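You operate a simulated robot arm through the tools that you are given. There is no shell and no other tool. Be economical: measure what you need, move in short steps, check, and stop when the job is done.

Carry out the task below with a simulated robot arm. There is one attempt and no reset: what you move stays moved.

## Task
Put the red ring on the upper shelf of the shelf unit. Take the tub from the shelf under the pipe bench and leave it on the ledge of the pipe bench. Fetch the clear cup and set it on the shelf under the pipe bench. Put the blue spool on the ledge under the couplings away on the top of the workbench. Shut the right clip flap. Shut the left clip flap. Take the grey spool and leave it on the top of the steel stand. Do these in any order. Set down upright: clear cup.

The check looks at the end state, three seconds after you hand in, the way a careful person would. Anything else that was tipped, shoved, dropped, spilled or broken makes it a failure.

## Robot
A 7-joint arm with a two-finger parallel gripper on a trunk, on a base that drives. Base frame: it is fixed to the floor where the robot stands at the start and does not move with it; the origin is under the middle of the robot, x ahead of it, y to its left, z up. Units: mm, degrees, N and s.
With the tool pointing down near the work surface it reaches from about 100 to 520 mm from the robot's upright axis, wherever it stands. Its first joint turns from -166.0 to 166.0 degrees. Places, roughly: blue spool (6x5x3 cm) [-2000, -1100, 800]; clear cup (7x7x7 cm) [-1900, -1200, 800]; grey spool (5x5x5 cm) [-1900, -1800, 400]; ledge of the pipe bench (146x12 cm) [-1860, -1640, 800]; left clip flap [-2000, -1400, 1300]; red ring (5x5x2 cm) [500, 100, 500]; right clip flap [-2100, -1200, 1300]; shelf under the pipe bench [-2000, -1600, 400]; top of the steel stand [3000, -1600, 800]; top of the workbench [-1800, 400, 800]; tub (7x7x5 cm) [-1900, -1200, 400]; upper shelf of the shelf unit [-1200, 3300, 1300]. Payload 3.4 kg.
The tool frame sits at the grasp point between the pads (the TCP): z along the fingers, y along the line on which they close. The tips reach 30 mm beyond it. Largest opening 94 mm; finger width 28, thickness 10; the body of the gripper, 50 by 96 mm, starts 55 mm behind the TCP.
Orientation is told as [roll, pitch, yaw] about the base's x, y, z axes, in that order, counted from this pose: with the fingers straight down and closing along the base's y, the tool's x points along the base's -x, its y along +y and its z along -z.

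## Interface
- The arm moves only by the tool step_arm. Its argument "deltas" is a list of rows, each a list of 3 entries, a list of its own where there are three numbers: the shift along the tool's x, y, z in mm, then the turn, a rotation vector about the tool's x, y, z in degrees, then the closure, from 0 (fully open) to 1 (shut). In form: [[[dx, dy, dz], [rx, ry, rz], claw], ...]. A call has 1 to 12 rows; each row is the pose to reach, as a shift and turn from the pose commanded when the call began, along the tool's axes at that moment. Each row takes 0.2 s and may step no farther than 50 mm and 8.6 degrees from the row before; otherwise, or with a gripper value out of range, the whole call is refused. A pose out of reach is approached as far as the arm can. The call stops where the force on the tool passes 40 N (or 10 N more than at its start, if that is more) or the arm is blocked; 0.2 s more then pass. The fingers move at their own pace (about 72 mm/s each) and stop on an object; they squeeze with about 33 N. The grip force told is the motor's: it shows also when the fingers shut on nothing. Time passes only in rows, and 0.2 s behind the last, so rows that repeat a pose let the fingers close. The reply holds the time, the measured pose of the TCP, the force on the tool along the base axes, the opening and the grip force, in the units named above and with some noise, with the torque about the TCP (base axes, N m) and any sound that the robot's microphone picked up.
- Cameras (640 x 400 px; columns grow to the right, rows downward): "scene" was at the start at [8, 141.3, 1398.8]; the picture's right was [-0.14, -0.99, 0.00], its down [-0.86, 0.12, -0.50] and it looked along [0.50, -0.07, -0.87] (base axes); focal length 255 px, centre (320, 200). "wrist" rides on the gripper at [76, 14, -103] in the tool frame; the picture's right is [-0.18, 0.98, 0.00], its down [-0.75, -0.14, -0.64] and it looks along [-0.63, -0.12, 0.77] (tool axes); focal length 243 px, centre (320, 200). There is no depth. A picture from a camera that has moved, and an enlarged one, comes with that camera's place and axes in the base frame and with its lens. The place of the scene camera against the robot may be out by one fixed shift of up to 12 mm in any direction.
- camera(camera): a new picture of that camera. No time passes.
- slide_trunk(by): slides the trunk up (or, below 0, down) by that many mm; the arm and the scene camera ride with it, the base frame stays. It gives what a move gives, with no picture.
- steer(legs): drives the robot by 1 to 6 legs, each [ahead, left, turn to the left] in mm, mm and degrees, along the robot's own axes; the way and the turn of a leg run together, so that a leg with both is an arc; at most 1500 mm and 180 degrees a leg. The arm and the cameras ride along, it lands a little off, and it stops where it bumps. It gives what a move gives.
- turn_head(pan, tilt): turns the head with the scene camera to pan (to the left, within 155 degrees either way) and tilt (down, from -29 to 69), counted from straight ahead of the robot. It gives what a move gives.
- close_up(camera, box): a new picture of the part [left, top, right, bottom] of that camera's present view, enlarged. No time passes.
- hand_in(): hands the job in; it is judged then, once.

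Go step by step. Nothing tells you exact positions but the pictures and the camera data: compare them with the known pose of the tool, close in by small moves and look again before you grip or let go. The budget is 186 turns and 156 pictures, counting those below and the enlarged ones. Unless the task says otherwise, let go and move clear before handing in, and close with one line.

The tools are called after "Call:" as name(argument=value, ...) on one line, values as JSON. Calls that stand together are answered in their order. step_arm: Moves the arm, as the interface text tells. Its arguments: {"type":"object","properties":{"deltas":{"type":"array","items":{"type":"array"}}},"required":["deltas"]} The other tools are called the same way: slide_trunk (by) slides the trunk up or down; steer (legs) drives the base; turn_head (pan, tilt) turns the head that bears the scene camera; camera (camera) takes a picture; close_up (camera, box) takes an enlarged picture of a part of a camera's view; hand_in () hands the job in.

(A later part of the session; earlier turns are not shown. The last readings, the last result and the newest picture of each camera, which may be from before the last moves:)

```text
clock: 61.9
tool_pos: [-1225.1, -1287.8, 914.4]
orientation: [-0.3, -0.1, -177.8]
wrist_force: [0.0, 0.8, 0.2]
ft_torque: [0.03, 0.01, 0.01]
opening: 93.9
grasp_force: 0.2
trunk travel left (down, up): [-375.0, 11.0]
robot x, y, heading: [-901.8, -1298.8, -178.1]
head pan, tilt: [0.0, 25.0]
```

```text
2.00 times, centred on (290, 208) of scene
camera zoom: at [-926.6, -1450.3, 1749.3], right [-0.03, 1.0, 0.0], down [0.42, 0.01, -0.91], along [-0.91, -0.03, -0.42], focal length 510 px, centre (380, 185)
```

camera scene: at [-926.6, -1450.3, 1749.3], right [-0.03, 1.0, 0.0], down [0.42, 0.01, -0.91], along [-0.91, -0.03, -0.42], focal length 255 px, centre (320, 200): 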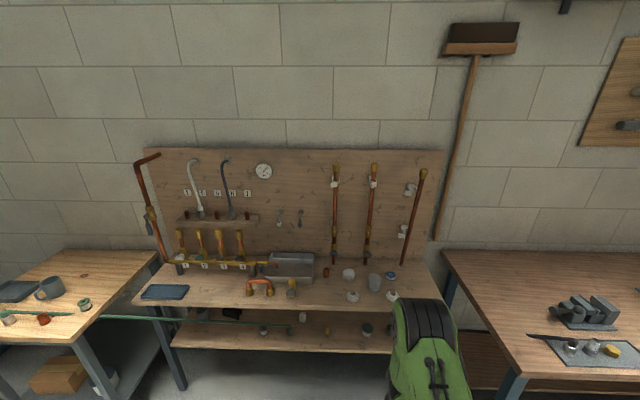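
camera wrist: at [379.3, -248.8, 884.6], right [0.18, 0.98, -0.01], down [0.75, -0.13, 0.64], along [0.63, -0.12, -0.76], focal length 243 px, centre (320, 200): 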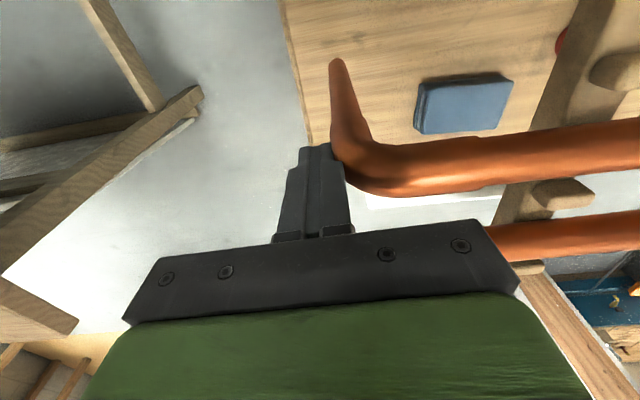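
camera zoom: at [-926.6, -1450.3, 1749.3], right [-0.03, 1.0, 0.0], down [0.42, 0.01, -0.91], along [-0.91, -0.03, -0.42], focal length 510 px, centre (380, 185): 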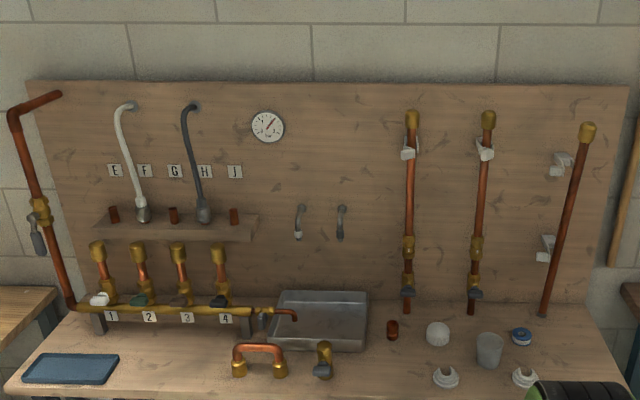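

I can identify everything: grey spool on the lower shelf near [-1954, -1820], green pipe just above it; tub, clear cup, blue spool, and the two open white clips. I'll drive in front of the grey spool and look under the bench.

Call:
steer(legs=[[0, 0, -1.9], [390, 525, 0]])

Call:
slide_trunk(by=-375)

Call:
step_arm(deltas=[[[0, 0, 10], [0, -8.5, 0], 0], [[0, 0, 20], [0, -17, 0], 0], [[0, 0, 30], [0, -25.5, 0], 0], [[0, 0, 40], [0, -34, 0], 0], [[0, 0, 50], [0, -42.5, 0], 0], [[0, 0, 60], [0, -51, 0], 0]])

Call:
camera(camera="wrist")

Call:
camera(camera="scene")

```text
clock: 65.9
tool_pos: [-1616.8, -1809.9, 913.3]
orientation: [-0.3, 0.1, -179.6]
wrist_force: [0.4, 0.5, 0.7]
ft_torque: [-0.01, 0.01, 0.0]
opening: 94.0
grasp_force: 0.2
trunk travel left (down, up): [-375.0, 11.0]
robot x, y, heading: [-1293.5, -1828.6, -179.9]
head pan, tilt: [0.0, 25.0]
```

```text
clock: 69.6
tool_pos: [-1616.2, -1810.0, 539.3]
orientation: [-0.4, -0.1, -179.7]
wrist_force: [0.3, -0.1, -0.8]
ft_torque: [-0.01, -0.04, 0.01]
opening: 93.8
grasp_force: 0.0
trunk travel left (down, up): [0.0, 386.0]
robot x, y, heading: [-1291.4, -1828.5, -179.5]
head pan, tilt: [0.0, 25.0]
```

```text
clock: 70.8
tool_pos: [-1618.0, -1804.3, 502.2]
orientation: [-2.6, -38.2, 179.4]
wrist_force: [-28.5, 10.0, 117.0]
ft_torque: [-2.19, -18.31, 1.02]
opening: 94.3
grasp_force: 0.1
out of reach, approached as far as the arm can: row 5
trunk travel left (down, up): [0.0, 386.0]
robot x, y, heading: [-1289.6, -1828.6, -179.7]
head pan, tilt: [0.0, 25.0]
stopped in row 6: the force on the tool passed its limit at 449 N (the readings are from after the stop); the commanded pose is now the measured one
```

```text
119 pictures are left
camera wrist: at [-1496.2, -1824.2, 533.1], right [-0.18, -0.98, 0.08], down [-0.19, 0.11, 0.98], along [-0.96, 0.16, -0.21], focal length 243 px, centre (320, 200)
```

wrist: 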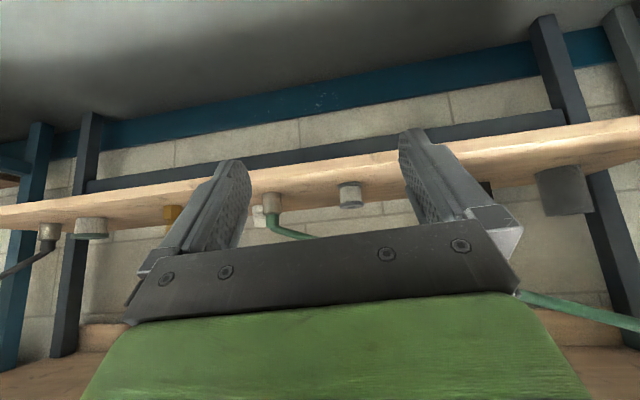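

```text
118 pictures are left
camera scene: at [-1321.8, -1982.2, 1375.2], right [0.0, 1.0, 0.0], down [0.42, 0.0, -0.91], along [-0.91, 0.0, -0.42], focal length 255 px, centre (320, 200)
```

scene: 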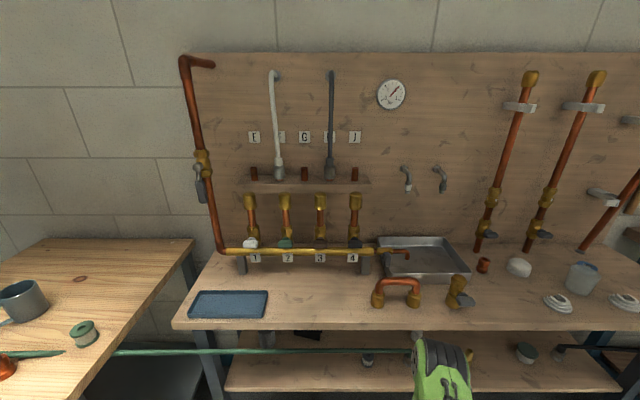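

The hand pressed against my own base at this low, tucked pose. I'll ease it forward and up.

Call:
step_arm(deltas=[[[-28, 0, -4], [0, 0, 0], 0], [[-56, 0, -7], [0, 0, 0], 0], [[-84, 0, -10], [0, 0, 0], 0]])

```text
clock: 71.6
tool_pos: [-1676.9, -1804.1, 558.8]
orientation: [-2.7, -37.9, 179.3]
wrist_force: [-0.2, 0.6, -0.4]
ft_torque: [0.03, 0.02, 0.01]
opening: 94.2
grasp_force: 0.0
trunk travel left (down, up): [0.0, 386.0]
robot x, y, heading: [-1290.9, -1829.4, -179.8]
head pan, tilt: [0.0, 25.0]
```

Call:
steer(legs=[[40, 0, 0]])

Call:
step_arm(deltas=[[[-10, 2, 33], [-0.7, -4.3, 0], 0], [[-20, 4, 66], [-1.4, -8.6, 0], 0], [[-30, 6, 99], [-2, -12.8, 0], 0], [[-40, 8, 132], [-2.7, -17, 0], 0]])

Call:
camera(camera="wrist")

```text
clock: 72.5
tool_pos: [-1718.8, -1804.9, 558.2]
orientation: [-2.7, -37.8, 179.5]
wrist_force: [-0.2, 0.9, -0.3]
ft_torque: [0.01, -0.03, 0.0]
opening: 94.0
grasp_force: 0.0
trunk travel left (down, up): [0.0, 386.0]
robot x, y, heading: [-1331.9, -1829.8, -179.7]
head pan, tilt: [0.0, 25.0]
```

```text
clock: 73.5
tool_pos: [-1831.5, -1805.7, 478.9]
orientation: [-0.5, -54.9, -179.9]
wrist_force: [0.7, -0.2, -0.2]
ft_torque: [0.01, -0.01, -0.02]
opening: 93.9
grasp_force: 0.1
trunk travel left (down, up): [0.0, 386.0]
robot x, y, heading: [-1328.9, -1828.6, -179.8]
head pan, tilt: [0.0, 25.0]
```

```text
117 pictures are left
camera wrist: at [-1704.3, -1820.5, 472.6], right [-0.11, -0.98, 0.15], down [0.09, 0.14, 0.99], along [-0.99, 0.12, 0.08], focal length 243 px, centre (320, 200)
```

wrist: 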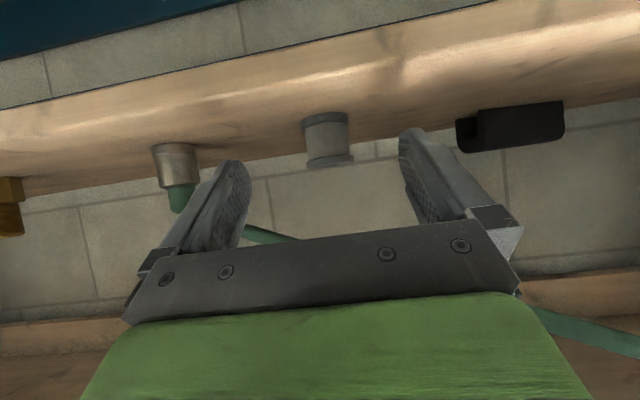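

The grey spool is straight ahead at about [-1955, -1806, 431]; the green pipe passes above it at z≈530. I lower to spool height and slide in most of the way, then look.

Call:
step_arm(deltas=[[[27, 0, 19], [0, 0, 0], 0], [[11.5, 0, 41], [0, 0, 0], 0], [[-4, 0, 63], [0, 0, 0], 0]])

Call:
camera(camera="wrist")

```text
clock: 74.5
tool_pos: [-1883.3, -1805.2, 448.1]
orientation: [0.0, -55.4, 179.6]
wrist_force: [18.5, -1.1, 26.6]
ft_torque: [-0.34, -0.09, 0.19]
opening: 93.1
grasp_force: 0.1
trunk travel left (down, up): [0.0, 386.0]
robot x, y, heading: [-1332.5, -1828.0, -179.6]
head pan, tilt: [0.0, 25.0]
stopped in row 3: the force on the tool passed its limit at 132 N (the readings are from after the stop); the commanded pose is now the measured one
```

```text
116 pictures are left
camera wrist: at [-1755.6, -1819.9, 442.2], right [-0.11, -0.98, 0.15], down [0.1, 0.14, 0.98], along [-0.99, 0.12, 0.08], focal length 243 px, centre (320, 200)
```

wrist: 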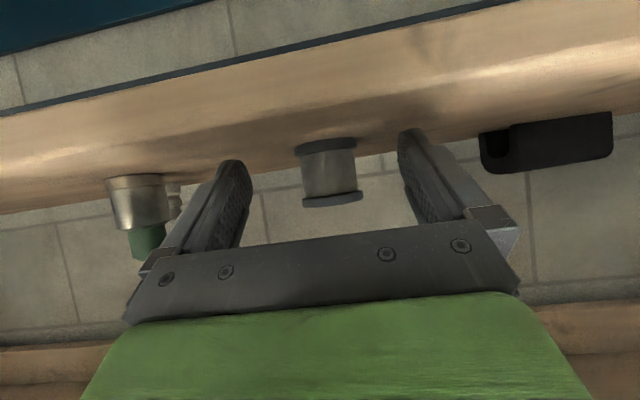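

The tip grazed the shelf (top z≈420), so I raise 9 mm and slide the rest of the way in with the spool centred between the fingers.

Call:
step_arm(deltas=[[[-8, 0, -6], [0, 0, 0], 0], [[-19, 0, 10], [0, 0, 0], 0], [[-30, 0, 26], [0, 0, 0], 0], [[-43, 0, 43], [0, 0, 0], 0]])

Call:
camera(camera="wrist")

```text
clock: 75.5
tool_pos: [-1943.5, -1805.4, 456.2]
orientation: [-0.1, -54.8, 179.8]
wrist_force: [-1.1, 0.2, -0.4]
ft_torque: [-0.02, -0.01, 0.01]
opening: 94.0
grasp_force: 0.0
trunk travel left (down, up): [0.0, 386.0]
robot x, y, heading: [-1331.6, -1829.6, -179.6]
head pan, tilt: [0.0, 25.0]
```

```text
115 pictures are left
camera wrist: at [-1815.8, -1819.9, 449.8], right [-0.11, -0.98, 0.15], down [0.09, 0.14, 0.99], along [-0.99, 0.12, 0.07], focal length 243 px, centre (320, 200)
```

wrist: 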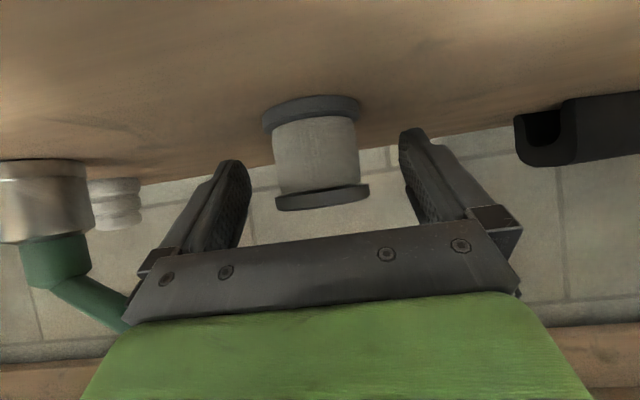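

Spool sits between the fingers. I back off a touch so it sits at mid-pad, and close.

Call:
step_arm(deltas=[[[12, 0, -10], [0, 0, 0], 0], [[12, 0, -10], [0, 0, 0], 0.6], [[12, 0, -10], [0, 0, 0], 1], [[12, 0, -10], [0, 0, 0], 1], [[12, 0, -10], [0, 0, 0], 1]])

Call:
camera(camera="wrist")

```text
clock: 76.7
tool_pos: [-1928.7, -1805.4, 452.5]
orientation: [-0.1, -54.9, 179.8]
wrist_force: [-0.3, -0.4, -0.1]
ft_torque: [0.05, 0.03, 0.0]
opening: 44.1
grasp_force: 33.0
trunk travel left (down, up): [0.0, 386.0]
robot x, y, heading: [-1332.1, -1831.1, -179.7]
head pan, tilt: [0.0, 25.0]
```

```text
114 pictures are left
camera wrist: at [-1801.1, -1819.9, 446.5], right [-0.11, -0.98, 0.15], down [0.09, 0.14, 0.99], along [-0.99, 0.12, 0.08], focal length 243 px, centre (320, 200)
```

wrist: 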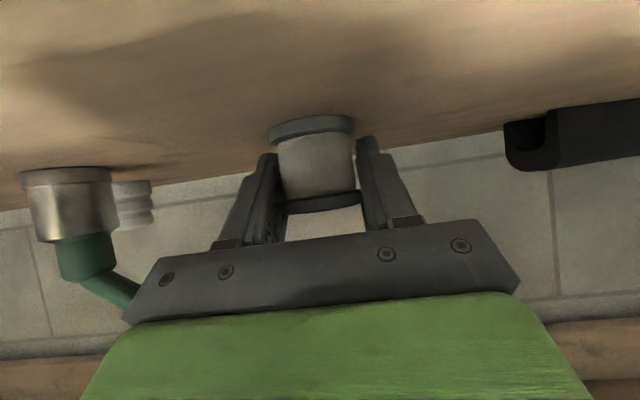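

Call:
step_arm(deltas=[[[-10, 0, -7], [0, 0, 0], 1], [[13, 0, -40], [0, 0, 0], 1], [[36, 0, -73], [0, 0, 0], 1], [[59, 0, -106], [0, 0, 0], 1]])

Call:
camera(camera="wrist")

```text
clock: 77.7
tool_pos: [-1806.6, -1806.2, 464.1]
orientation: [-0.2, -54.9, 179.8]
wrist_force: [0.5, 0.0, -0.9]
ft_torque: [0.01, 0.0, 0.02]
opening: 43.9
grasp_force: 33.1
trunk travel left (down, up): [0.0, 386.0]
robot x, y, heading: [-1331.7, -1827.5, -179.8]
head pan, tilt: [0.0, 25.0]
```

```text
113 pictures are left
camera wrist: at [-1679.2, -1820.4, 459.0], right [-0.11, -0.98, 0.15], down [0.09, 0.14, 0.99], along [-0.99, 0.12, 0.08], focal length 243 px, centre (320, 200)
```

wrist: 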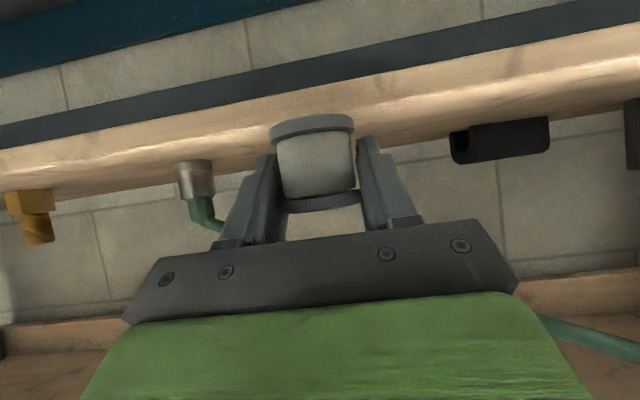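

Grey spool is in hand. I back away, raise the trunk, turn around and drive along the free lane toward the steel stand.

Call:
steer(legs=[[-400, 0, 0], [0, 0, 180], [0, -560, 0]])

Call:
slide_trunk(by=330)

Call:
turn_head(pan=15, tilt=20)

Call:
camera(camera="scene")

```text
clock: 90.3
tool_pos: [-474.4, -2430.7, 464.7]
orientation: [-0.1, -54.9, -2.1]
wrist_force: [0.3, 0.8, -0.4]
ft_torque: [0.01, 0.03, -0.03]
opening: 42.3
grasp_force: 33.0
trunk travel left (down, up): [0.0, 386.0]
robot x, y, heading: [-947.1, -2390.1, -1.5]
head pan, tilt: [0.0, 25.0]
```

```text
clock: 93.5
tool_pos: [-474.9, -2431.3, 793.7]
orientation: [-0.1, -55.0, -2.1]
wrist_force: [0.6, -0.5, 0.3]
ft_torque: [0.0, 0.0, 0.04]
opening: 42.4
grasp_force: 33.0
trunk travel left (down, up): [-330.0, 56.0]
robot x, y, heading: [-946.2, -2389.4, -1.6]
head pan, tilt: [0.0, 25.0]
```

```text
clock: 94.3
tool_pos: [-474.8, -2430.8, 793.0]
orientation: [0.0, -55.0, -2.2]
wrist_force: [0.2, -0.7, -0.5]
ft_torque: [0.0, 0.0, -0.02]
opening: 42.4
grasp_force: 33.5
trunk travel left (down, up): [-330.0, 56.0]
robot x, y, heading: [-949.3, -2390.1, -1.8]
head pan, tilt: [15.0, 20.0]
```

```text
112 pictures are left
camera scene: at [-911.2, -2217.7, 1712.4], right [0.23, -0.97, 0.0], down [-0.33, -0.08, -0.94], along [0.91, 0.21, -0.34], focal length 255 px, centre (320, 200)
```

scene: 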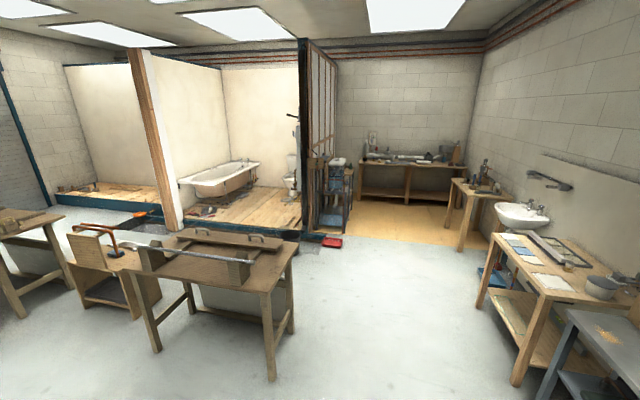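

Call:
steer(legs=[[0, 0, 1.7], [1500, 0, 0], [1000, 0, 0]])

Call:
turn_head(pan=20, tilt=25)

Call:
camera(camera="scene")

```text
clock: 106.8
tool_pos: [2012.0, -2444.8, 793.3]
orientation: [-0.1, -54.8, -1.0]
wrist_force: [-0.5, 0.0, 0.3]
ft_torque: [-0.03, 0.0, 0.02]
opening: 42.5
grasp_force: 32.9
trunk travel left (down, up): [-330.0, 56.0]
robot x, y, heading: [1535.5, -2419.5, -0.4]
head pan, tilt: [15.0, 20.0]
```

```text
clock: 107.5
tool_pos: [2011.7, -2444.8, 793.7]
orientation: [-0.1, -54.9, -1.0]
wrist_force: [0.7, -0.3, -0.3]
ft_torque: [-0.01, 0.03, 0.01]
opening: 42.2
grasp_force: 33.4
trunk travel left (down, up): [-330.0, 56.0]
robot x, y, heading: [1537.3, -2413.0, -0.4]
head pan, tilt: [20.0, 25.0]
```

```text
111 pictures are left
camera scene: at [1566.7, -2234.2, 1704.3], right [0.33, -0.94, 0.0], down [-0.4, -0.14, -0.91], along [0.85, 0.3, -0.42], focal length 255 px, centre (320, 200)
```

scene: 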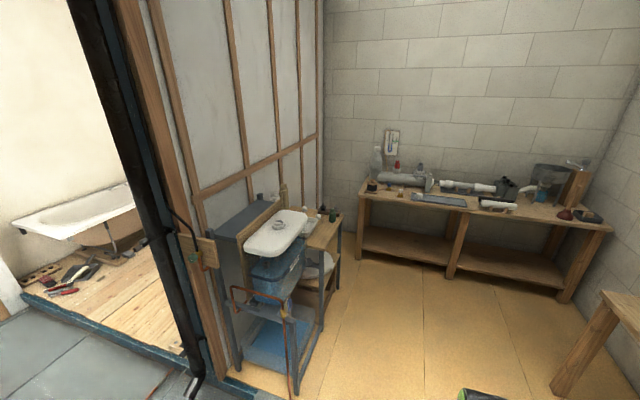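

Call:
close_up(camera="scene", box=[190, 170, 370, 282])

```text
3.56 times, centred on (280, 226) of scene
camera zoom: at [1566.7, -2234.2, 1704.3], right [0.33, -0.94, 0.0], down [-0.4, -0.14, -0.91], along [0.85, 0.3, -0.42], focal length 907 px, centre (462, 108)
```

zoom: 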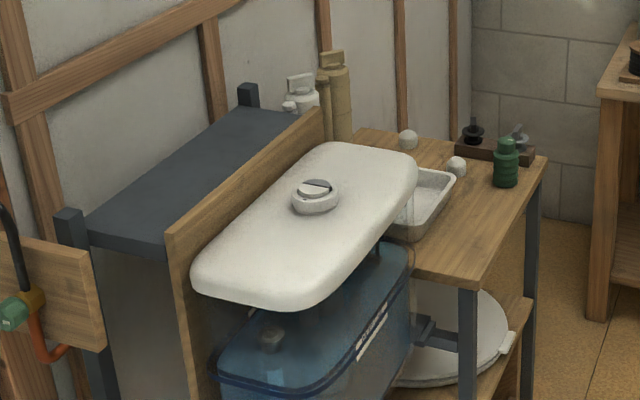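

The wooden-topped, steel-legged table at x 2740–3230, y -1836…-1412, z≈800 matches the steel stand. I drive in front of it, turn to face it, and look.

Call:
steer(legs=[[1390, -60, 0], [0, 0, 90]])

Call:
turn_head(pan=0, tilt=35)

Call:
camera(camera="scene")

```text
clock: 118.2
tool_pos: [2949.2, -2018.1, 793.8]
orientation: [-0.1, -55.0, 89.0]
wrist_force: [0.2, 0.4, -1.0]
ft_torque: [-0.02, -0.01, 0.0]
opening: 42.2
grasp_force: 33.1
trunk travel left (down, up): [-330.0, 56.0]
robot x, y, heading: [2921.7, -2493.1, 89.4]
head pan, tilt: [20.0, 25.0]
```

```text
clock: 119.0
tool_pos: [2949.0, -2019.4, 794.2]
orientation: [-0.1, -54.9, 89.0]
wrist_force: [0.4, 0.1, -0.9]
ft_torque: [0.01, 0.0, -0.02]
opening: 42.5
grasp_force: 33.4
trunk travel left (down, up): [-330.0, 56.0]
robot x, y, heading: [2919.1, -2494.7, 89.2]
head pan, tilt: [0.0, 35.0]
```

```text
109 pictures are left
camera scene: at [2770.3, -2464.5, 1688.6], right [1.0, -0.01, 0.0], down [-0.01, -0.57, -0.82], along [0.01, 0.82, -0.57], focal length 255 px, centre (320, 200)
```

scene: 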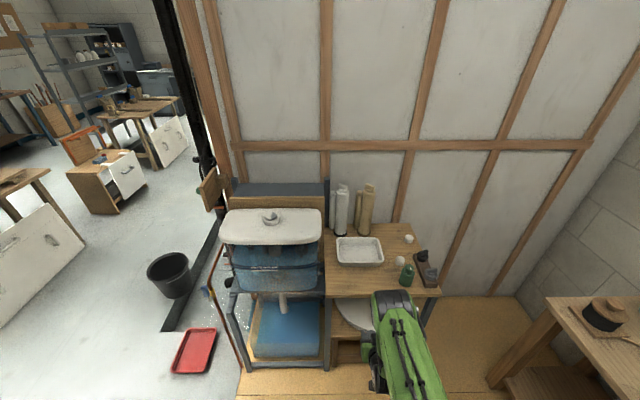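

Call:
close_up(camera="scene", box=[200, 170, 460, 340])

```text
2.35 times, centred on (330, 255) of scene
camera zoom: at [2770.3, -2464.5, 1688.6], right [1.0, -0.01, 0.0], down [-0.01, -0.57, -0.82], along [0.01, 0.82, -0.57], focal length 600 px, centre (296, 71)
```

zoom: 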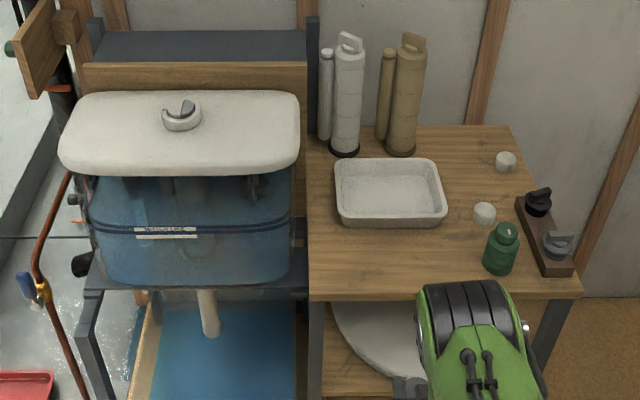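

The stand's wood top is free at its front left, around [2905, -1780]. I raise and drive forward so the spool hovers over it.

Call:
slide_trunk(by=56)

Call:
step_arm(deltas=[[[-30, 20, -21], [0, 0, 0], 1], [[-45, 44, -32], [0, 0, 0], 1]])

Call:
steer(legs=[[230, 0, 0]])

Call:
camera(camera="wrist")

Call:
close_up(camera="scene", box=[250, 220, 470, 380])

```text
clock: 120.0
tool_pos: [2950.3, -2017.4, 850.7]
orientation: [-0.2, -54.9, 89.0]
wrist_force: [-1.2, -0.5, 0.0]
ft_torque: [0.01, -0.02, 0.01]
opening: 42.2
grasp_force: 33.0
trunk travel left (down, up): [-386.0, 0.0]
robot x, y, heading: [2921.1, -2493.5, 89.4]
head pan, tilt: [0.0, 35.0]
```

```text
clock: 120.6
tool_pos: [2906.5, -2017.0, 903.9]
orientation: [-0.1, -54.9, 88.9]
wrist_force: [0.3, -0.7, 0.2]
ft_torque: [0.04, 0.0, -0.03]
opening: 42.3
grasp_force: 33.5
trunk travel left (down, up): [-386.0, 0.0]
robot x, y, heading: [2920.8, -2494.9, 89.5]
head pan, tilt: [0.0, 35.0]
```

```text
clock: 122.3
tool_pos: [2907.7, -1786.6, 903.0]
orientation: [-0.1, -54.8, 89.1]
wrist_force: [0.0, -0.1, 0.1]
ft_torque: [-0.03, 0.03, -0.01]
opening: 42.2
grasp_force: 33.3
trunk travel left (down, up): [-386.0, 0.0]
robot x, y, heading: [2922.0, -2261.1, 89.5]
head pan, tilt: [0.0, 35.0]
```

```text
107 pictures are left
camera wrist: at [2892.0, -1914.3, 897.9], right [-0.98, 0.12, 0.15], down [0.14, -0.09, 0.99], along [0.14, 0.99, 0.07], focal length 243 px, centre (320, 200)
```

wrist: 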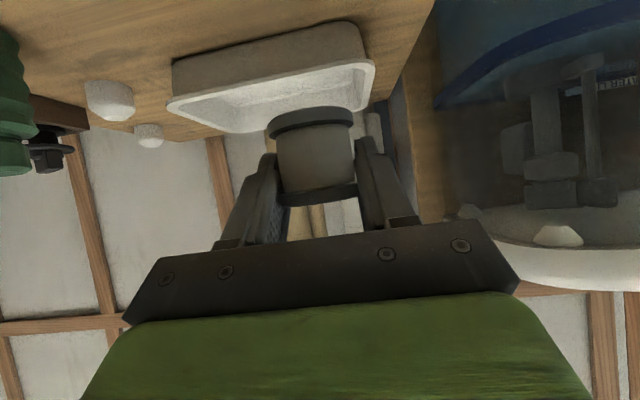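

```text
2.50 times, centred on (360, 300) of scene
camera zoom: at [2772.7, -2233.3, 1743.5], right [1.0, -0.01, 0.0], down [-0.01, -0.57, -0.82], along [0.01, 0.82, -0.57], focal length 638 px, centre (220, -50)
```

zoom: 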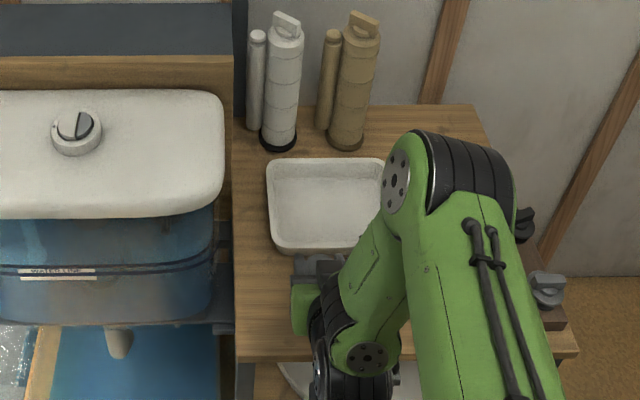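

Call:
slide_trunk(by=-50)

Call:
camera(camera="wrist")

```text
clock: 123.2
tool_pos: [2908.3, -1787.1, 853.2]
orientation: [0.0, -54.9, 89.1]
wrist_force: [-0.5, -0.8, -0.9]
ft_torque: [-0.01, -0.01, -0.02]
opening: 42.2
grasp_force: 32.9
trunk travel left (down, up): [-336.0, 50.0]
robot x, y, heading: [2926.1, -2258.9, 89.7]
head pan, tilt: [0.0, 35.0]
```

```text
105 pictures are left
camera wrist: at [2892.0, -1914.8, 848.1], right [-0.98, 0.12, 0.15], down [0.14, -0.09, 0.99], along [0.14, 0.99, 0.08], focal length 243 px, centre (320, 200)
```

wrist: 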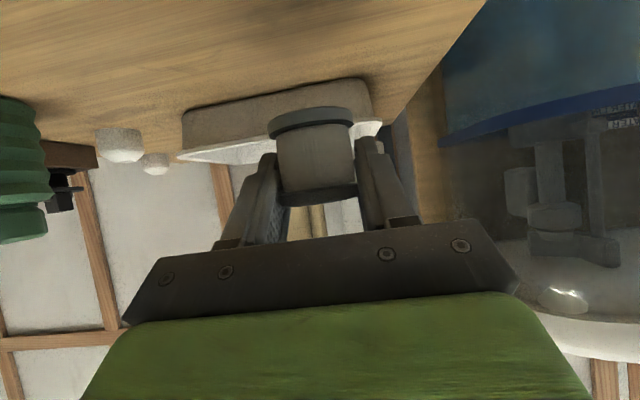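

Call:
step_arm(deltas=[[[12, 0, 9], [0, 0, 0], 1], [[20, 0, 14], [0, 0, 0], 1], [[24, 0, 17], [0, 0, 0], 1], [[27, 0, 19], [0, 0, 0], 1], [[30, 0, 21], [0, 0, 0], 1]])

Call:
camera(camera="wrist")

```text
clock: 124.4
tool_pos: [2909.7, -1787.7, 817.5]
orientation: [-0.2, -54.9, 89.1]
wrist_force: [-0.3, 0.4, -0.3]
ft_torque: [-0.02, -0.01, 0.02]
opening: 42.2
grasp_force: 32.9
trunk travel left (down, up): [-336.0, 50.0]
robot x, y, heading: [2920.7, -2261.9, 89.9]
head pan, tilt: [0.0, 35.0]
```

```text
104 pictures are left
camera wrist: at [2892.2, -1914.6, 812.0], right [-0.98, 0.12, 0.15], down [0.14, -0.09, 0.99], along [0.14, 0.99, 0.08], focal length 243 px, centre (320, 200)
```

wrist: 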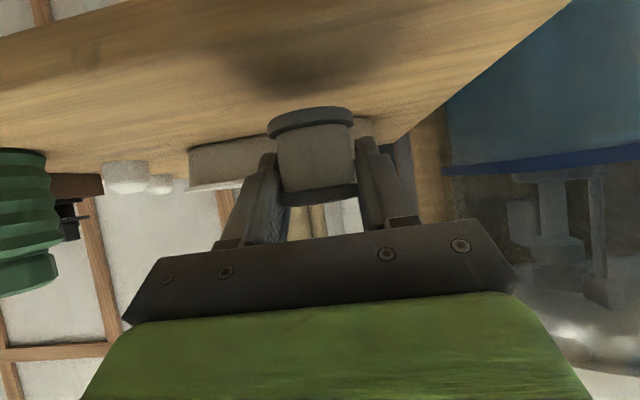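

Call:
step_arm(deltas=[[[3, 0, 2], [0, 0, 0], 1], [[6, 0, 4], [0, 0, 0], 1], [[8, 0, 5.6], [0, 0, 0], 1], [[10, 0, 7], [0, 0, 0], 1], [[12, 0, 8.4], [0, 0, 0], 1], [[14, 0, 9.8], [0, 0, 0], 1], [[16, 0, 11.2], [0, 0, 0], 1]])

Call:
camera(camera="wrist")

```text
clock: 126.0
tool_pos: [2908.6, -1789.5, 797.5]
orientation: [-0.1, -54.9, 89.1]
wrist_force: [-0.4, 0.9, -0.5]
ft_torque: [-0.01, -0.02, 0.01]
opening: 42.4
grasp_force: 33.6
trunk travel left (down, up): [-336.0, 50.0]
robot x, y, heading: [2924.3, -2264.7, 89.5]
head pan, tilt: [0.0, 35.0]
```

```text
103 pictures are left
camera wrist: at [2892.2, -1914.8, 792.5], right [-0.98, 0.12, 0.15], down [0.14, -0.09, 0.99], along [0.14, 0.99, 0.07], focal length 243 px, centre (320, 200)
```

wrist: 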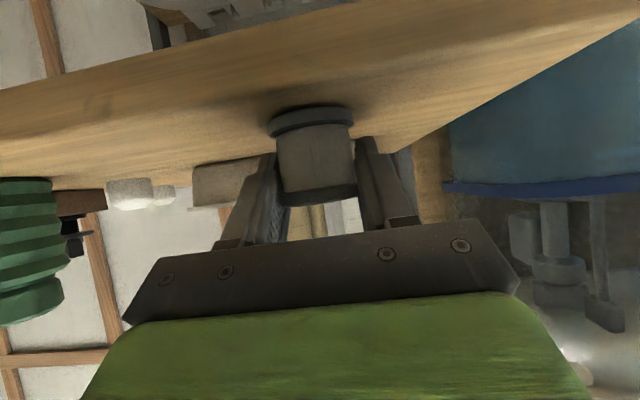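

Call:
step_arm(deltas=[[[1.6, 0, 1.1], [0, 0, 0], 1], [[3.3, 0, 2.3], [0, 0, 0], 1], [[4.9, 0, 3.4], [0, 0, 0], 1], [[6.5, 0, 4.6], [0, 0, 0], 1], [[8.2, 0, 5.7], [0, 0, 0], 1], [[9.8, 0, 6.9], [0, 0, 0], 1]])

Call:
camera(camera="wrist")

```text
clock: 127.2
tool_pos: [2908.6, -1784.7, 794.0]
orientation: [-0.1, -55.9, 89.1]
wrist_force: [-0.1, -3.7, 17.3]
ft_torque: [-0.25, 0.0, 0.0]
opening: 42.3
grasp_force: 33.4
trunk travel left (down, up): [-336.0, 50.0]
robot x, y, heading: [2921.6, -2263.8, 89.3]
head pan, tilt: [0.0, 35.0]
stopped in row 5: the force on the tool passed its limit at 42 N (the readings are from after the stop); the commanded pose is now the measured one
```

```text
102 pictures are left
camera wrist: at [2892.2, -1911.0, 786.4], right [-0.98, 0.12, 0.15], down [0.14, -0.11, 0.98], along [0.14, 0.99, 0.09], focal length 243 px, centre (320, 200)
```

wrist: 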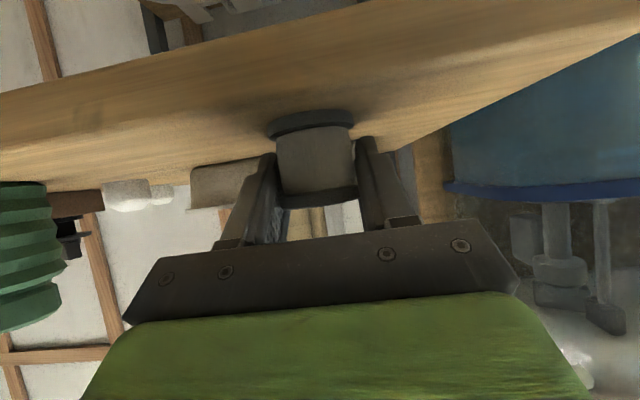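

Contact: spool is on the stand. Release and retreat.

Call:
step_arm(deltas=[[[-1, 0, -1], [0, 0, 0], 1], [[-1, 0, -1], [0, 0, 0], 0.5], [[-1, 0, -1], [0, 0, 0], 0], [[-1, 0, -1], [0, 0, 0], 0], [[-4, 0, -8], [0, 0, 0], 0], [[3, 0, -40], [0, 0, 0], 0], [[10, 0, -80], [0, 0, 0], 0]])

Call:
camera(camera="wrist")

```text
clock: 128.8
tool_pos: [2907.4, -1856.4, 828.3]
orientation: [-0.1, -55.5, 89.1]
wrist_force: [-0.1, -0.2, 1.2]
ft_torque: [-0.01, 0.01, -0.02]
opening: 93.8
grasp_force: 0.1
trunk travel left (down, up): [-336.0, 50.0]
robot x, y, heading: [2922.1, -2259.3, 89.5]
head pan, tilt: [0.0, 35.0]
```

```text
101 pictures are left
camera wrist: at [2891.0, -1983.7, 822.3], right [-0.98, 0.12, 0.15], down [0.14, -0.11, 0.98], along [0.14, 0.99, 0.09], focal length 243 px, centre (320, 200)
```

wrist: 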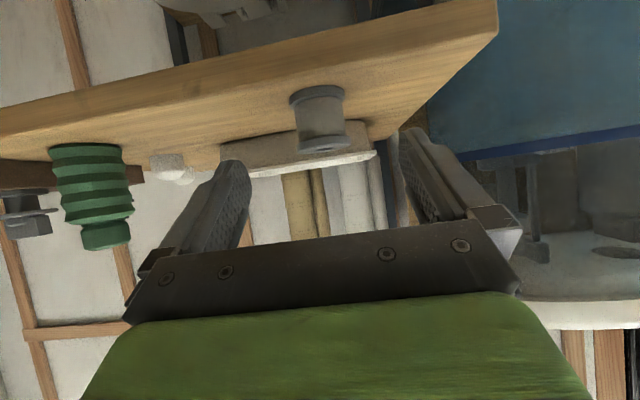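

Grey spool stands on the steel stand. Now I drive round to the far side of the ring table.

Call:
steer(legs=[[-230, 0, 0.5], [0, 1000, 0], [0, 790, 0], [1400, 0, 0]])

Call:
slide_trunk(by=50)

Call:
turn_head(pan=10, tilt=35)

Call:
camera(camera="scene")

```text
clock: 145.7
tool_pos: [1120.5, -681.8, 828.5]
orientation: [-0.1, -55.6, 89.7]
wrist_force: [-0.5, -0.6, -0.2]
ft_torque: [0.0, -0.02, 0.01]
opening: 94.1
grasp_force: 0.0
trunk travel left (down, up): [-336.0, 50.0]
robot x, y, heading: [1139.9, -1091.5, 90.1]
head pan, tilt: [0.0, 35.0]
```

```text
clock: 146.7
tool_pos: [1121.2, -683.1, 878.4]
orientation: [-0.2, -55.6, 89.7]
wrist_force: [0.1, 0.4, 0.7]
ft_torque: [0.05, -0.02, 0.01]
opening: 94.2
grasp_force: 0.1
trunk travel left (down, up): [-386.0, 0.0]
robot x, y, heading: [1144.5, -1086.6, 90.1]
head pan, tilt: [0.0, 35.0]
```

```text
clock: 147.4
tool_pos: [1121.1, -683.9, 877.1]
orientation: [0.0, -55.5, 89.6]
wrist_force: [0.7, -0.7, 0.0]
ft_torque: [-0.01, -0.01, -0.03]
opening: 94.0
grasp_force: 0.1
trunk travel left (down, up): [-386.0, 0.0]
robot x, y, heading: [1137.6, -1088.8, 90.1]
head pan, tilt: [10.0, 35.0]
```

```text
100 pictures are left
camera scene: at [975.0, -1064.1, 1743.5], right [0.98, 0.18, 0.0], down [0.1, -0.56, -0.82], along [-0.14, 0.81, -0.57], focal length 255 px, centre (320, 200)
```

scene: 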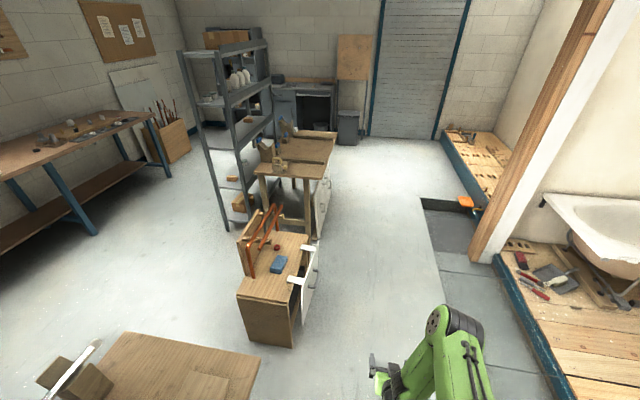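

Call:
close_up(camera="scene", box=[215, 190, 345, 350])

```text
2.50 times, centred on (280, 270) of scene
camera zoom: at [975.0, -1064.1, 1743.5], right [0.98, 0.18, 0.0], down [0.1, -0.56, -0.82], along [-0.14, 0.81, -0.57], focal length 638 px, centre (420, 25)
```

zoom: 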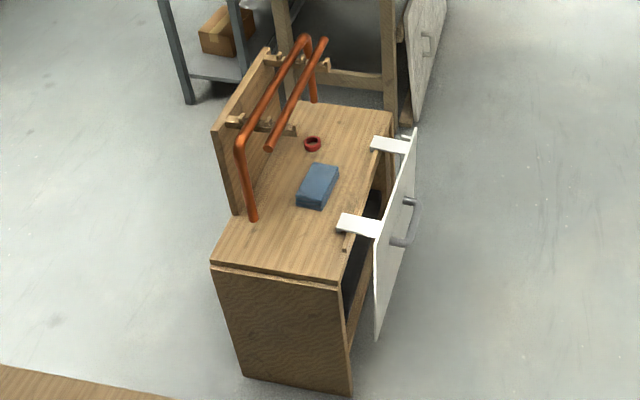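

The ring is well visible and the far side is free except for a hanging white door. I drive level with the ring and turn to face it.

Call:
steer(legs=[[1150, 0, 0], [0, 0, 90]])

Call:
turn_head(pan=0, tilt=55)

Call:
camera(camera="scene")

Call:
camera(camera="wrist")

```text
clock: 157.1
tool_pos: [728.5, 41.5, 879.3]
orientation: [0.0, -55.6, -179.6]
wrist_force: [0.0, -0.7, 0.3]
ft_torque: [-0.02, 0.01, -0.01]
opening: 94.1
grasp_force: 0.2
trunk travel left (down, up): [-386.0, 0.0]
robot x, y, heading: [1133.2, 65.3, -179.3]
head pan, tilt: [10.0, 35.0]
```

```text
clock: 157.9
tool_pos: [728.0, 38.9, 877.6]
orientation: [-0.2, -55.7, -179.5]
wrist_force: [1.2, -0.5, -1.0]
ft_torque: [0.04, -0.01, -0.01]
opening: 94.0
grasp_force: 0.2
trunk travel left (down, up): [-386.0, 0.0]
robot x, y, heading: [1138.3, 71.0, -179.2]
head pan, tilt: [0.0, 55.0]
```

```text
98 pictures are left
camera scene: at [1126.7, -86.9, 1715.3], right [-0.02, 1.0, 0.0], down [0.82, 0.01, -0.57], along [-0.57, -0.01, -0.82], focal length 255 px, centre (320, 200)
```

scene: 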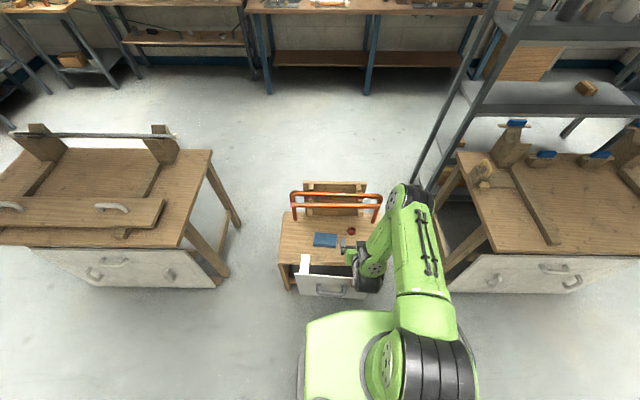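

```text
97 pictures are left
camera wrist: at [856.0, 27.9, 871.2], right [-0.1, -0.98, 0.15], down [0.1, 0.14, 0.98], along [-0.99, 0.11, 0.09], focal length 243 px, centre (320, 200)
```

wrist: 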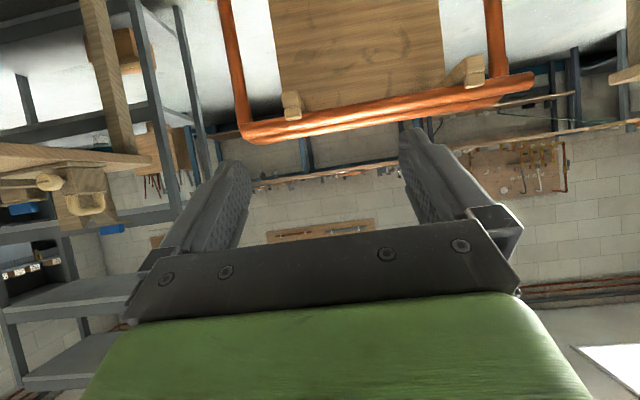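

Call:
close_up(camera="scene", box=[260, 170, 420, 310])

```text
2.86 times, centred on (340, 240) of scene
camera zoom: at [1126.7, -86.9, 1715.3], right [-0.02, 1.0, 0.0], down [0.82, 0.01, -0.57], along [-0.57, -0.01, -0.82], focal length 729 px, centre (263, 86)
```

zoom: 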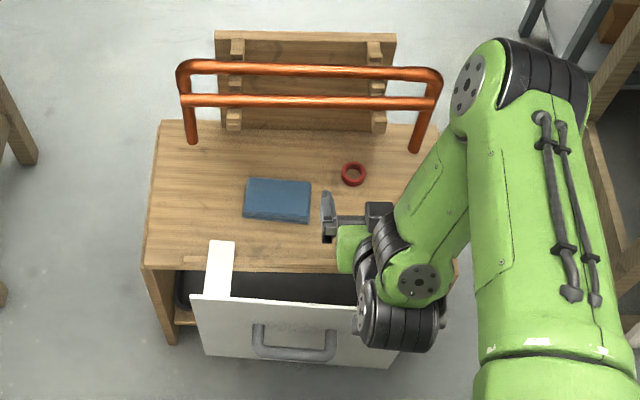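

Ring confirmed at about [483, 69]. I lower the trunk and move onto a clean slanted line in front of it.

Call:
slide_trunk(by=-250)

Call:
step_arm(deltas=[[[-15, -8, 28], [0, 2, 0], 0], [[-30, -15, 57], [0, 4, 0], 0], [[-45, -22, 85], [0, 5.6, 0], 0], [[-60.8, -30, 113.5], [0, 5.6, 0], 0]])

Call:
camera(camera="wrist")

```text
clock: 160.5
tool_pos: [729.3, 41.3, 629.8]
orientation: [-0.1, -55.5, -179.5]
wrist_force: [0.6, -0.3, -0.2]
ft_torque: [0.0, 0.0, 0.01]
opening: 94.0
grasp_force: 0.1
trunk travel left (down, up): [-136.0, 250.0]
robot x, y, heading: [1133.4, 67.1, -179.2]
head pan, tilt: [0.0, 55.0]
```

```text
clock: 161.5
tool_pos: [601.2, 68.8, 615.1]
orientation: [0.0, -49.9, -179.5]
wrist_force: [0.0, 0.6, 0.2]
ft_torque: [0.02, -0.02, 0.02]
opening: 94.0
grasp_force: 0.0
trunk travel left (down, up): [-136.0, 250.0]
robot x, y, heading: [1135.4, 70.8, -178.9]
head pan, tilt: [0.0, 55.0]
```

```text
95 pictures are left
camera wrist: at [727.6, 57.1, 620.4], right [-0.11, -0.98, 0.14], down [0.0, 0.14, 0.99], along [-0.99, 0.11, -0.01], focal length 243 px, centre (320, 200)
```

wrist: 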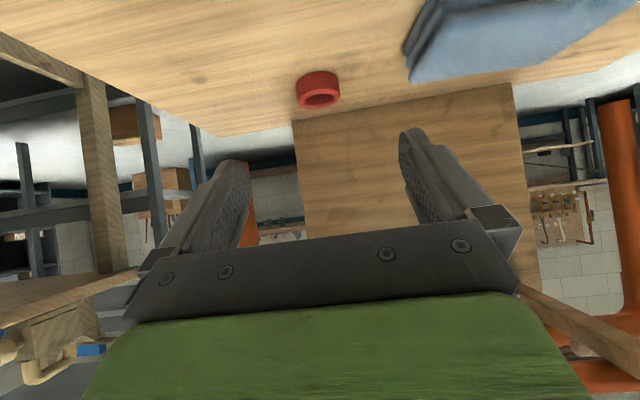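

Call:
step_arm(deltas=[[[0, -1, 40], [0, 0, 0], 0], [[0, -2, 75], [0, 0, 0], 0], [[0, -2, 105], [0, 0, 0], 0], [[0, -2, 122], [0, 0, 0], 0]])

Call:
camera(camera="wrist")

```text
clock: 162.5
tool_pos: [506.6, 70.8, 537.0]
orientation: [0.0, -49.9, -179.5]
wrist_force: [0.2, -0.4, -0.3]
ft_torque: [-0.02, -0.03, 0.0]
opening: 94.0
grasp_force: 0.2
trunk travel left (down, up): [-136.0, 250.0]
robot x, y, heading: [1137.3, 66.0, -178.8]
head pan, tilt: [0.0, 55.0]
```

```text
94 pictures are left
camera wrist: at [633.7, 57.9, 542.0], right [-0.11, -0.98, 0.14], down [0.01, 0.14, 0.99], along [-0.99, 0.11, -0.01], focal length 243 px, centre (320, 200)
```

wrist: 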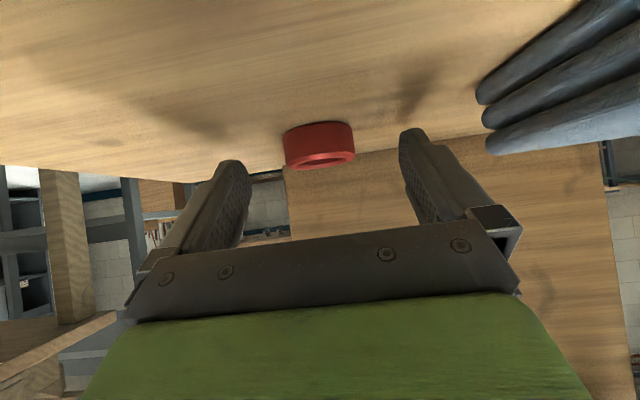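

Call:
step_arm(deltas=[[[-2, 0, 6], [0, 0, 0], 0], [[-5, 0, 13], [0, 0, 0], 0], [[-5, 0, 13], [0, 0, 0], 0.5], [[-5, 0, 13], [0, 0, 0], 1], [[-5, 0, 13], [0, 0, 0], 1]])

Call:
camera(camera="wrist")

```text
clock: 163.7
tool_pos: [493.7, 70.7, 533.3]
orientation: [-0.1, -49.8, -179.5]
wrist_force: [0.4, 0.2, 0.5]
ft_torque: [0.03, 0.02, 0.03]
opening: 42.8
grasp_force: 33.3
trunk travel left (down, up): [-136.0, 250.0]
robot x, y, heading: [1135.6, 66.5, -179.1]
head pan, tilt: [0.0, 55.0]
```

```text
93 pictures are left
camera wrist: at [621.5, 57.9, 538.2], right [-0.11, -0.98, 0.14], down [0.01, 0.14, 0.99], along [-0.99, 0.11, -0.01], focal length 243 px, centre (320, 200)
```

wrist: 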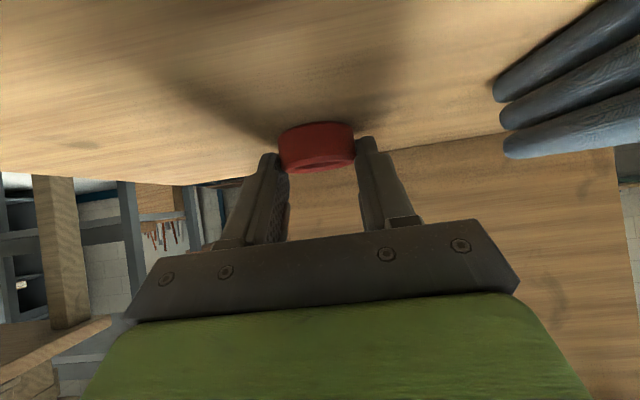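

Call:
step_arm(deltas=[[[-4, 0, -5], [0, 0, 0], 1], [[-8, 0, -20], [0, 0, 0], 1], [[-8, 0, -50], [0, 0, 0], 1], [[-8, 0, -90], [0, 0, 0], 1]])

Call:
camera(camera="wrist")

```text
clock: 164.7
tool_pos: [557.0, 71.3, 597.1]
orientation: [-0.1, -50.1, -179.5]
wrist_force: [-0.1, 0.5, -0.2]
ft_torque: [0.0, 0.07, -0.01]
opening: 42.4
grasp_force: 32.7
trunk travel left (down, up): [-136.0, 250.0]
robot x, y, heading: [1135.2, 65.4, -178.8]
head pan, tilt: [0.0, 55.0]
```

```text
92 pictures are left
camera wrist: at [685.2, 58.5, 602.2], right [-0.11, -0.98, 0.14], down [0.01, 0.14, 0.99], along [-0.99, 0.11, -0.01], focal length 243 px, centre (320, 200)
```

wrist: 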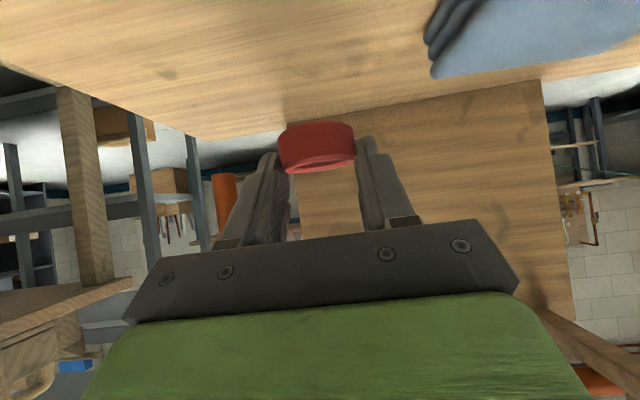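

Ring is held. I back off, raise the trunk, turn to face +y and drive around the workbench toward the shelf unit.

Call:
steer(legs=[[-150, 0, 0], [0, 0, -91], [1200, 0, 0]])

Call:
slide_trunk(by=250)

Call:
turn_head(pan=40, tilt=20)

Call:
camera(camera="scene")

```text
clock: 175.6
tool_pos: [1277.7, 1845.6, 595.0]
orientation: [-0.1, -50.0, 90.1]
wrist_force: [-0.6, -0.8, -0.1]
ft_torque: [-0.01, 0.0, 0.04]
opening: 42.4
grasp_force: 32.7
trunk travel left (down, up): [-136.0, 250.0]
robot x, y, heading: [1267.1, 1266.3, 90.9]
head pan, tilt: [0.0, 55.0]
```

```text
clock: 178.2
tool_pos: [1276.4, 1845.6, 846.5]
orientation: [0.0, -50.0, 90.1]
wrist_force: [-0.3, 0.6, -0.4]
ft_torque: [0.01, -0.01, 0.02]
opening: 41.9
grasp_force: 32.8
trunk travel left (down, up): [-386.0, 0.0]
robot x, y, heading: [1268.2, 1267.1, 90.7]
head pan, tilt: [0.0, 55.0]
```

```text
clock: 179.2
tool_pos: [1277.5, 1844.2, 844.0]
orientation: [-0.1, -49.9, 90.1]
wrist_force: [0.1, -0.4, 0.0]
ft_torque: [-0.03, 0.05, -0.02]
opening: 42.2
grasp_force: 33.3
trunk travel left (down, up): [-386.0, 0.0]
robot x, y, heading: [1269.0, 1268.3, 90.8]
head pan, tilt: [40.0, 20.0]
```

```text
91 pictures are left
camera scene: at [1058.6, 1276.3, 1767.3], right [0.76, 0.65, 0.0], down [0.22, -0.26, -0.94], along [-0.61, 0.71, -0.34], focal length 255 px, centre (320, 200)
```

scene: 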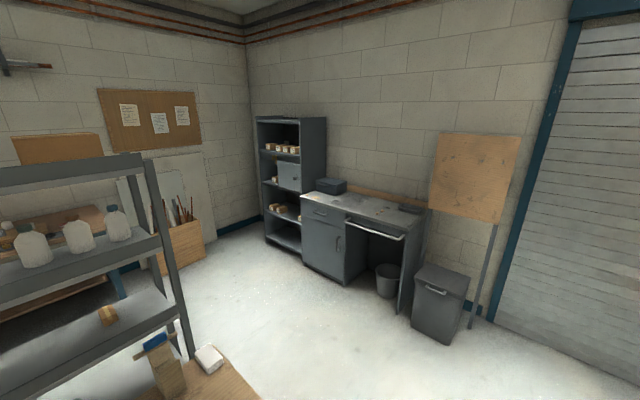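

Call:
steer(legs=[[930, 0, -0.8], [0, 1400, 0], [0, 1030, 0]])

Call:
turn_head(pan=0, tilt=15)

Call:
camera(camera="scene")

```text
clock: 195.6
tool_pos: [-1124.1, 2837.5, 845.1]
orientation: [-0.1, -50.0, 88.0]
wrist_force: [-0.1, -0.4, 0.0]
ft_torque: [-0.01, 0.02, -0.03]
opening: 41.4
grasp_force: 32.9
trunk travel left (down, up): [-386.0, 0.0]
robot x, y, heading: [-1155.9, 2261.0, 88.3]
head pan, tilt: [40.0, 20.0]
```

```text
clock: 196.7
tool_pos: [-1124.0, 2836.8, 845.2]
orientation: [0.0, -49.9, 87.9]
wrist_force: [-0.3, -0.3, 0.6]
ft_torque: [-0.01, 0.0, 0.03]
opening: 41.3
grasp_force: 33.1
trunk travel left (down, up): [-386.0, 0.0]
robot x, y, heading: [-1153.3, 2261.8, 88.5]
head pan, tilt: [0.0, 15.0]
```

```text
90 pictures are left
camera scene: at [-1304.3, 2297.7, 1775.5], right [1.0, -0.03, 0.0], down [-0.01, -0.26, -0.97], along [0.03, 0.97, -0.26], focal length 255 px, centre (320, 200)
```

scene: 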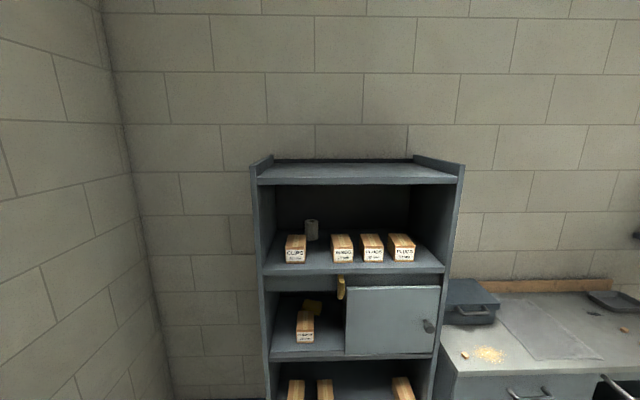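

Call:
camera(camera="wrist")

Call:
close_up(camera="scene", box=[240, 140, 480, 290])

```text
89 pictures are left
camera wrist: at [-1143.5, 2710.7, 850.7], right [-0.98, 0.16, 0.14], down [0.14, -0.01, 0.99], along [0.16, 0.99, -0.01], focal length 243 px, centre (320, 200)
```

wrist: 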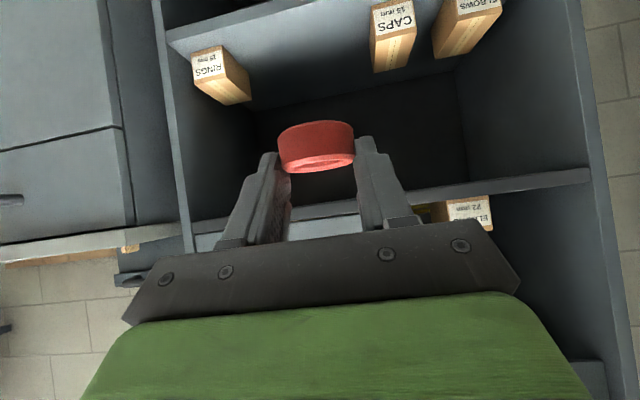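

```text
2.67 times, centred on (360, 215) of scene
camera zoom: at [-1304.3, 2297.7, 1775.5], right [1.0, -0.03, 0.0], down [-0.01, -0.26, -0.97], along [0.03, 0.97, -0.26], focal length 680 px, centre (213, 160)
```

zoom: 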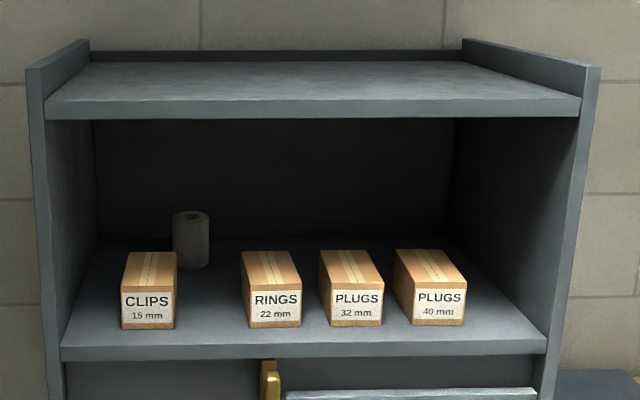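

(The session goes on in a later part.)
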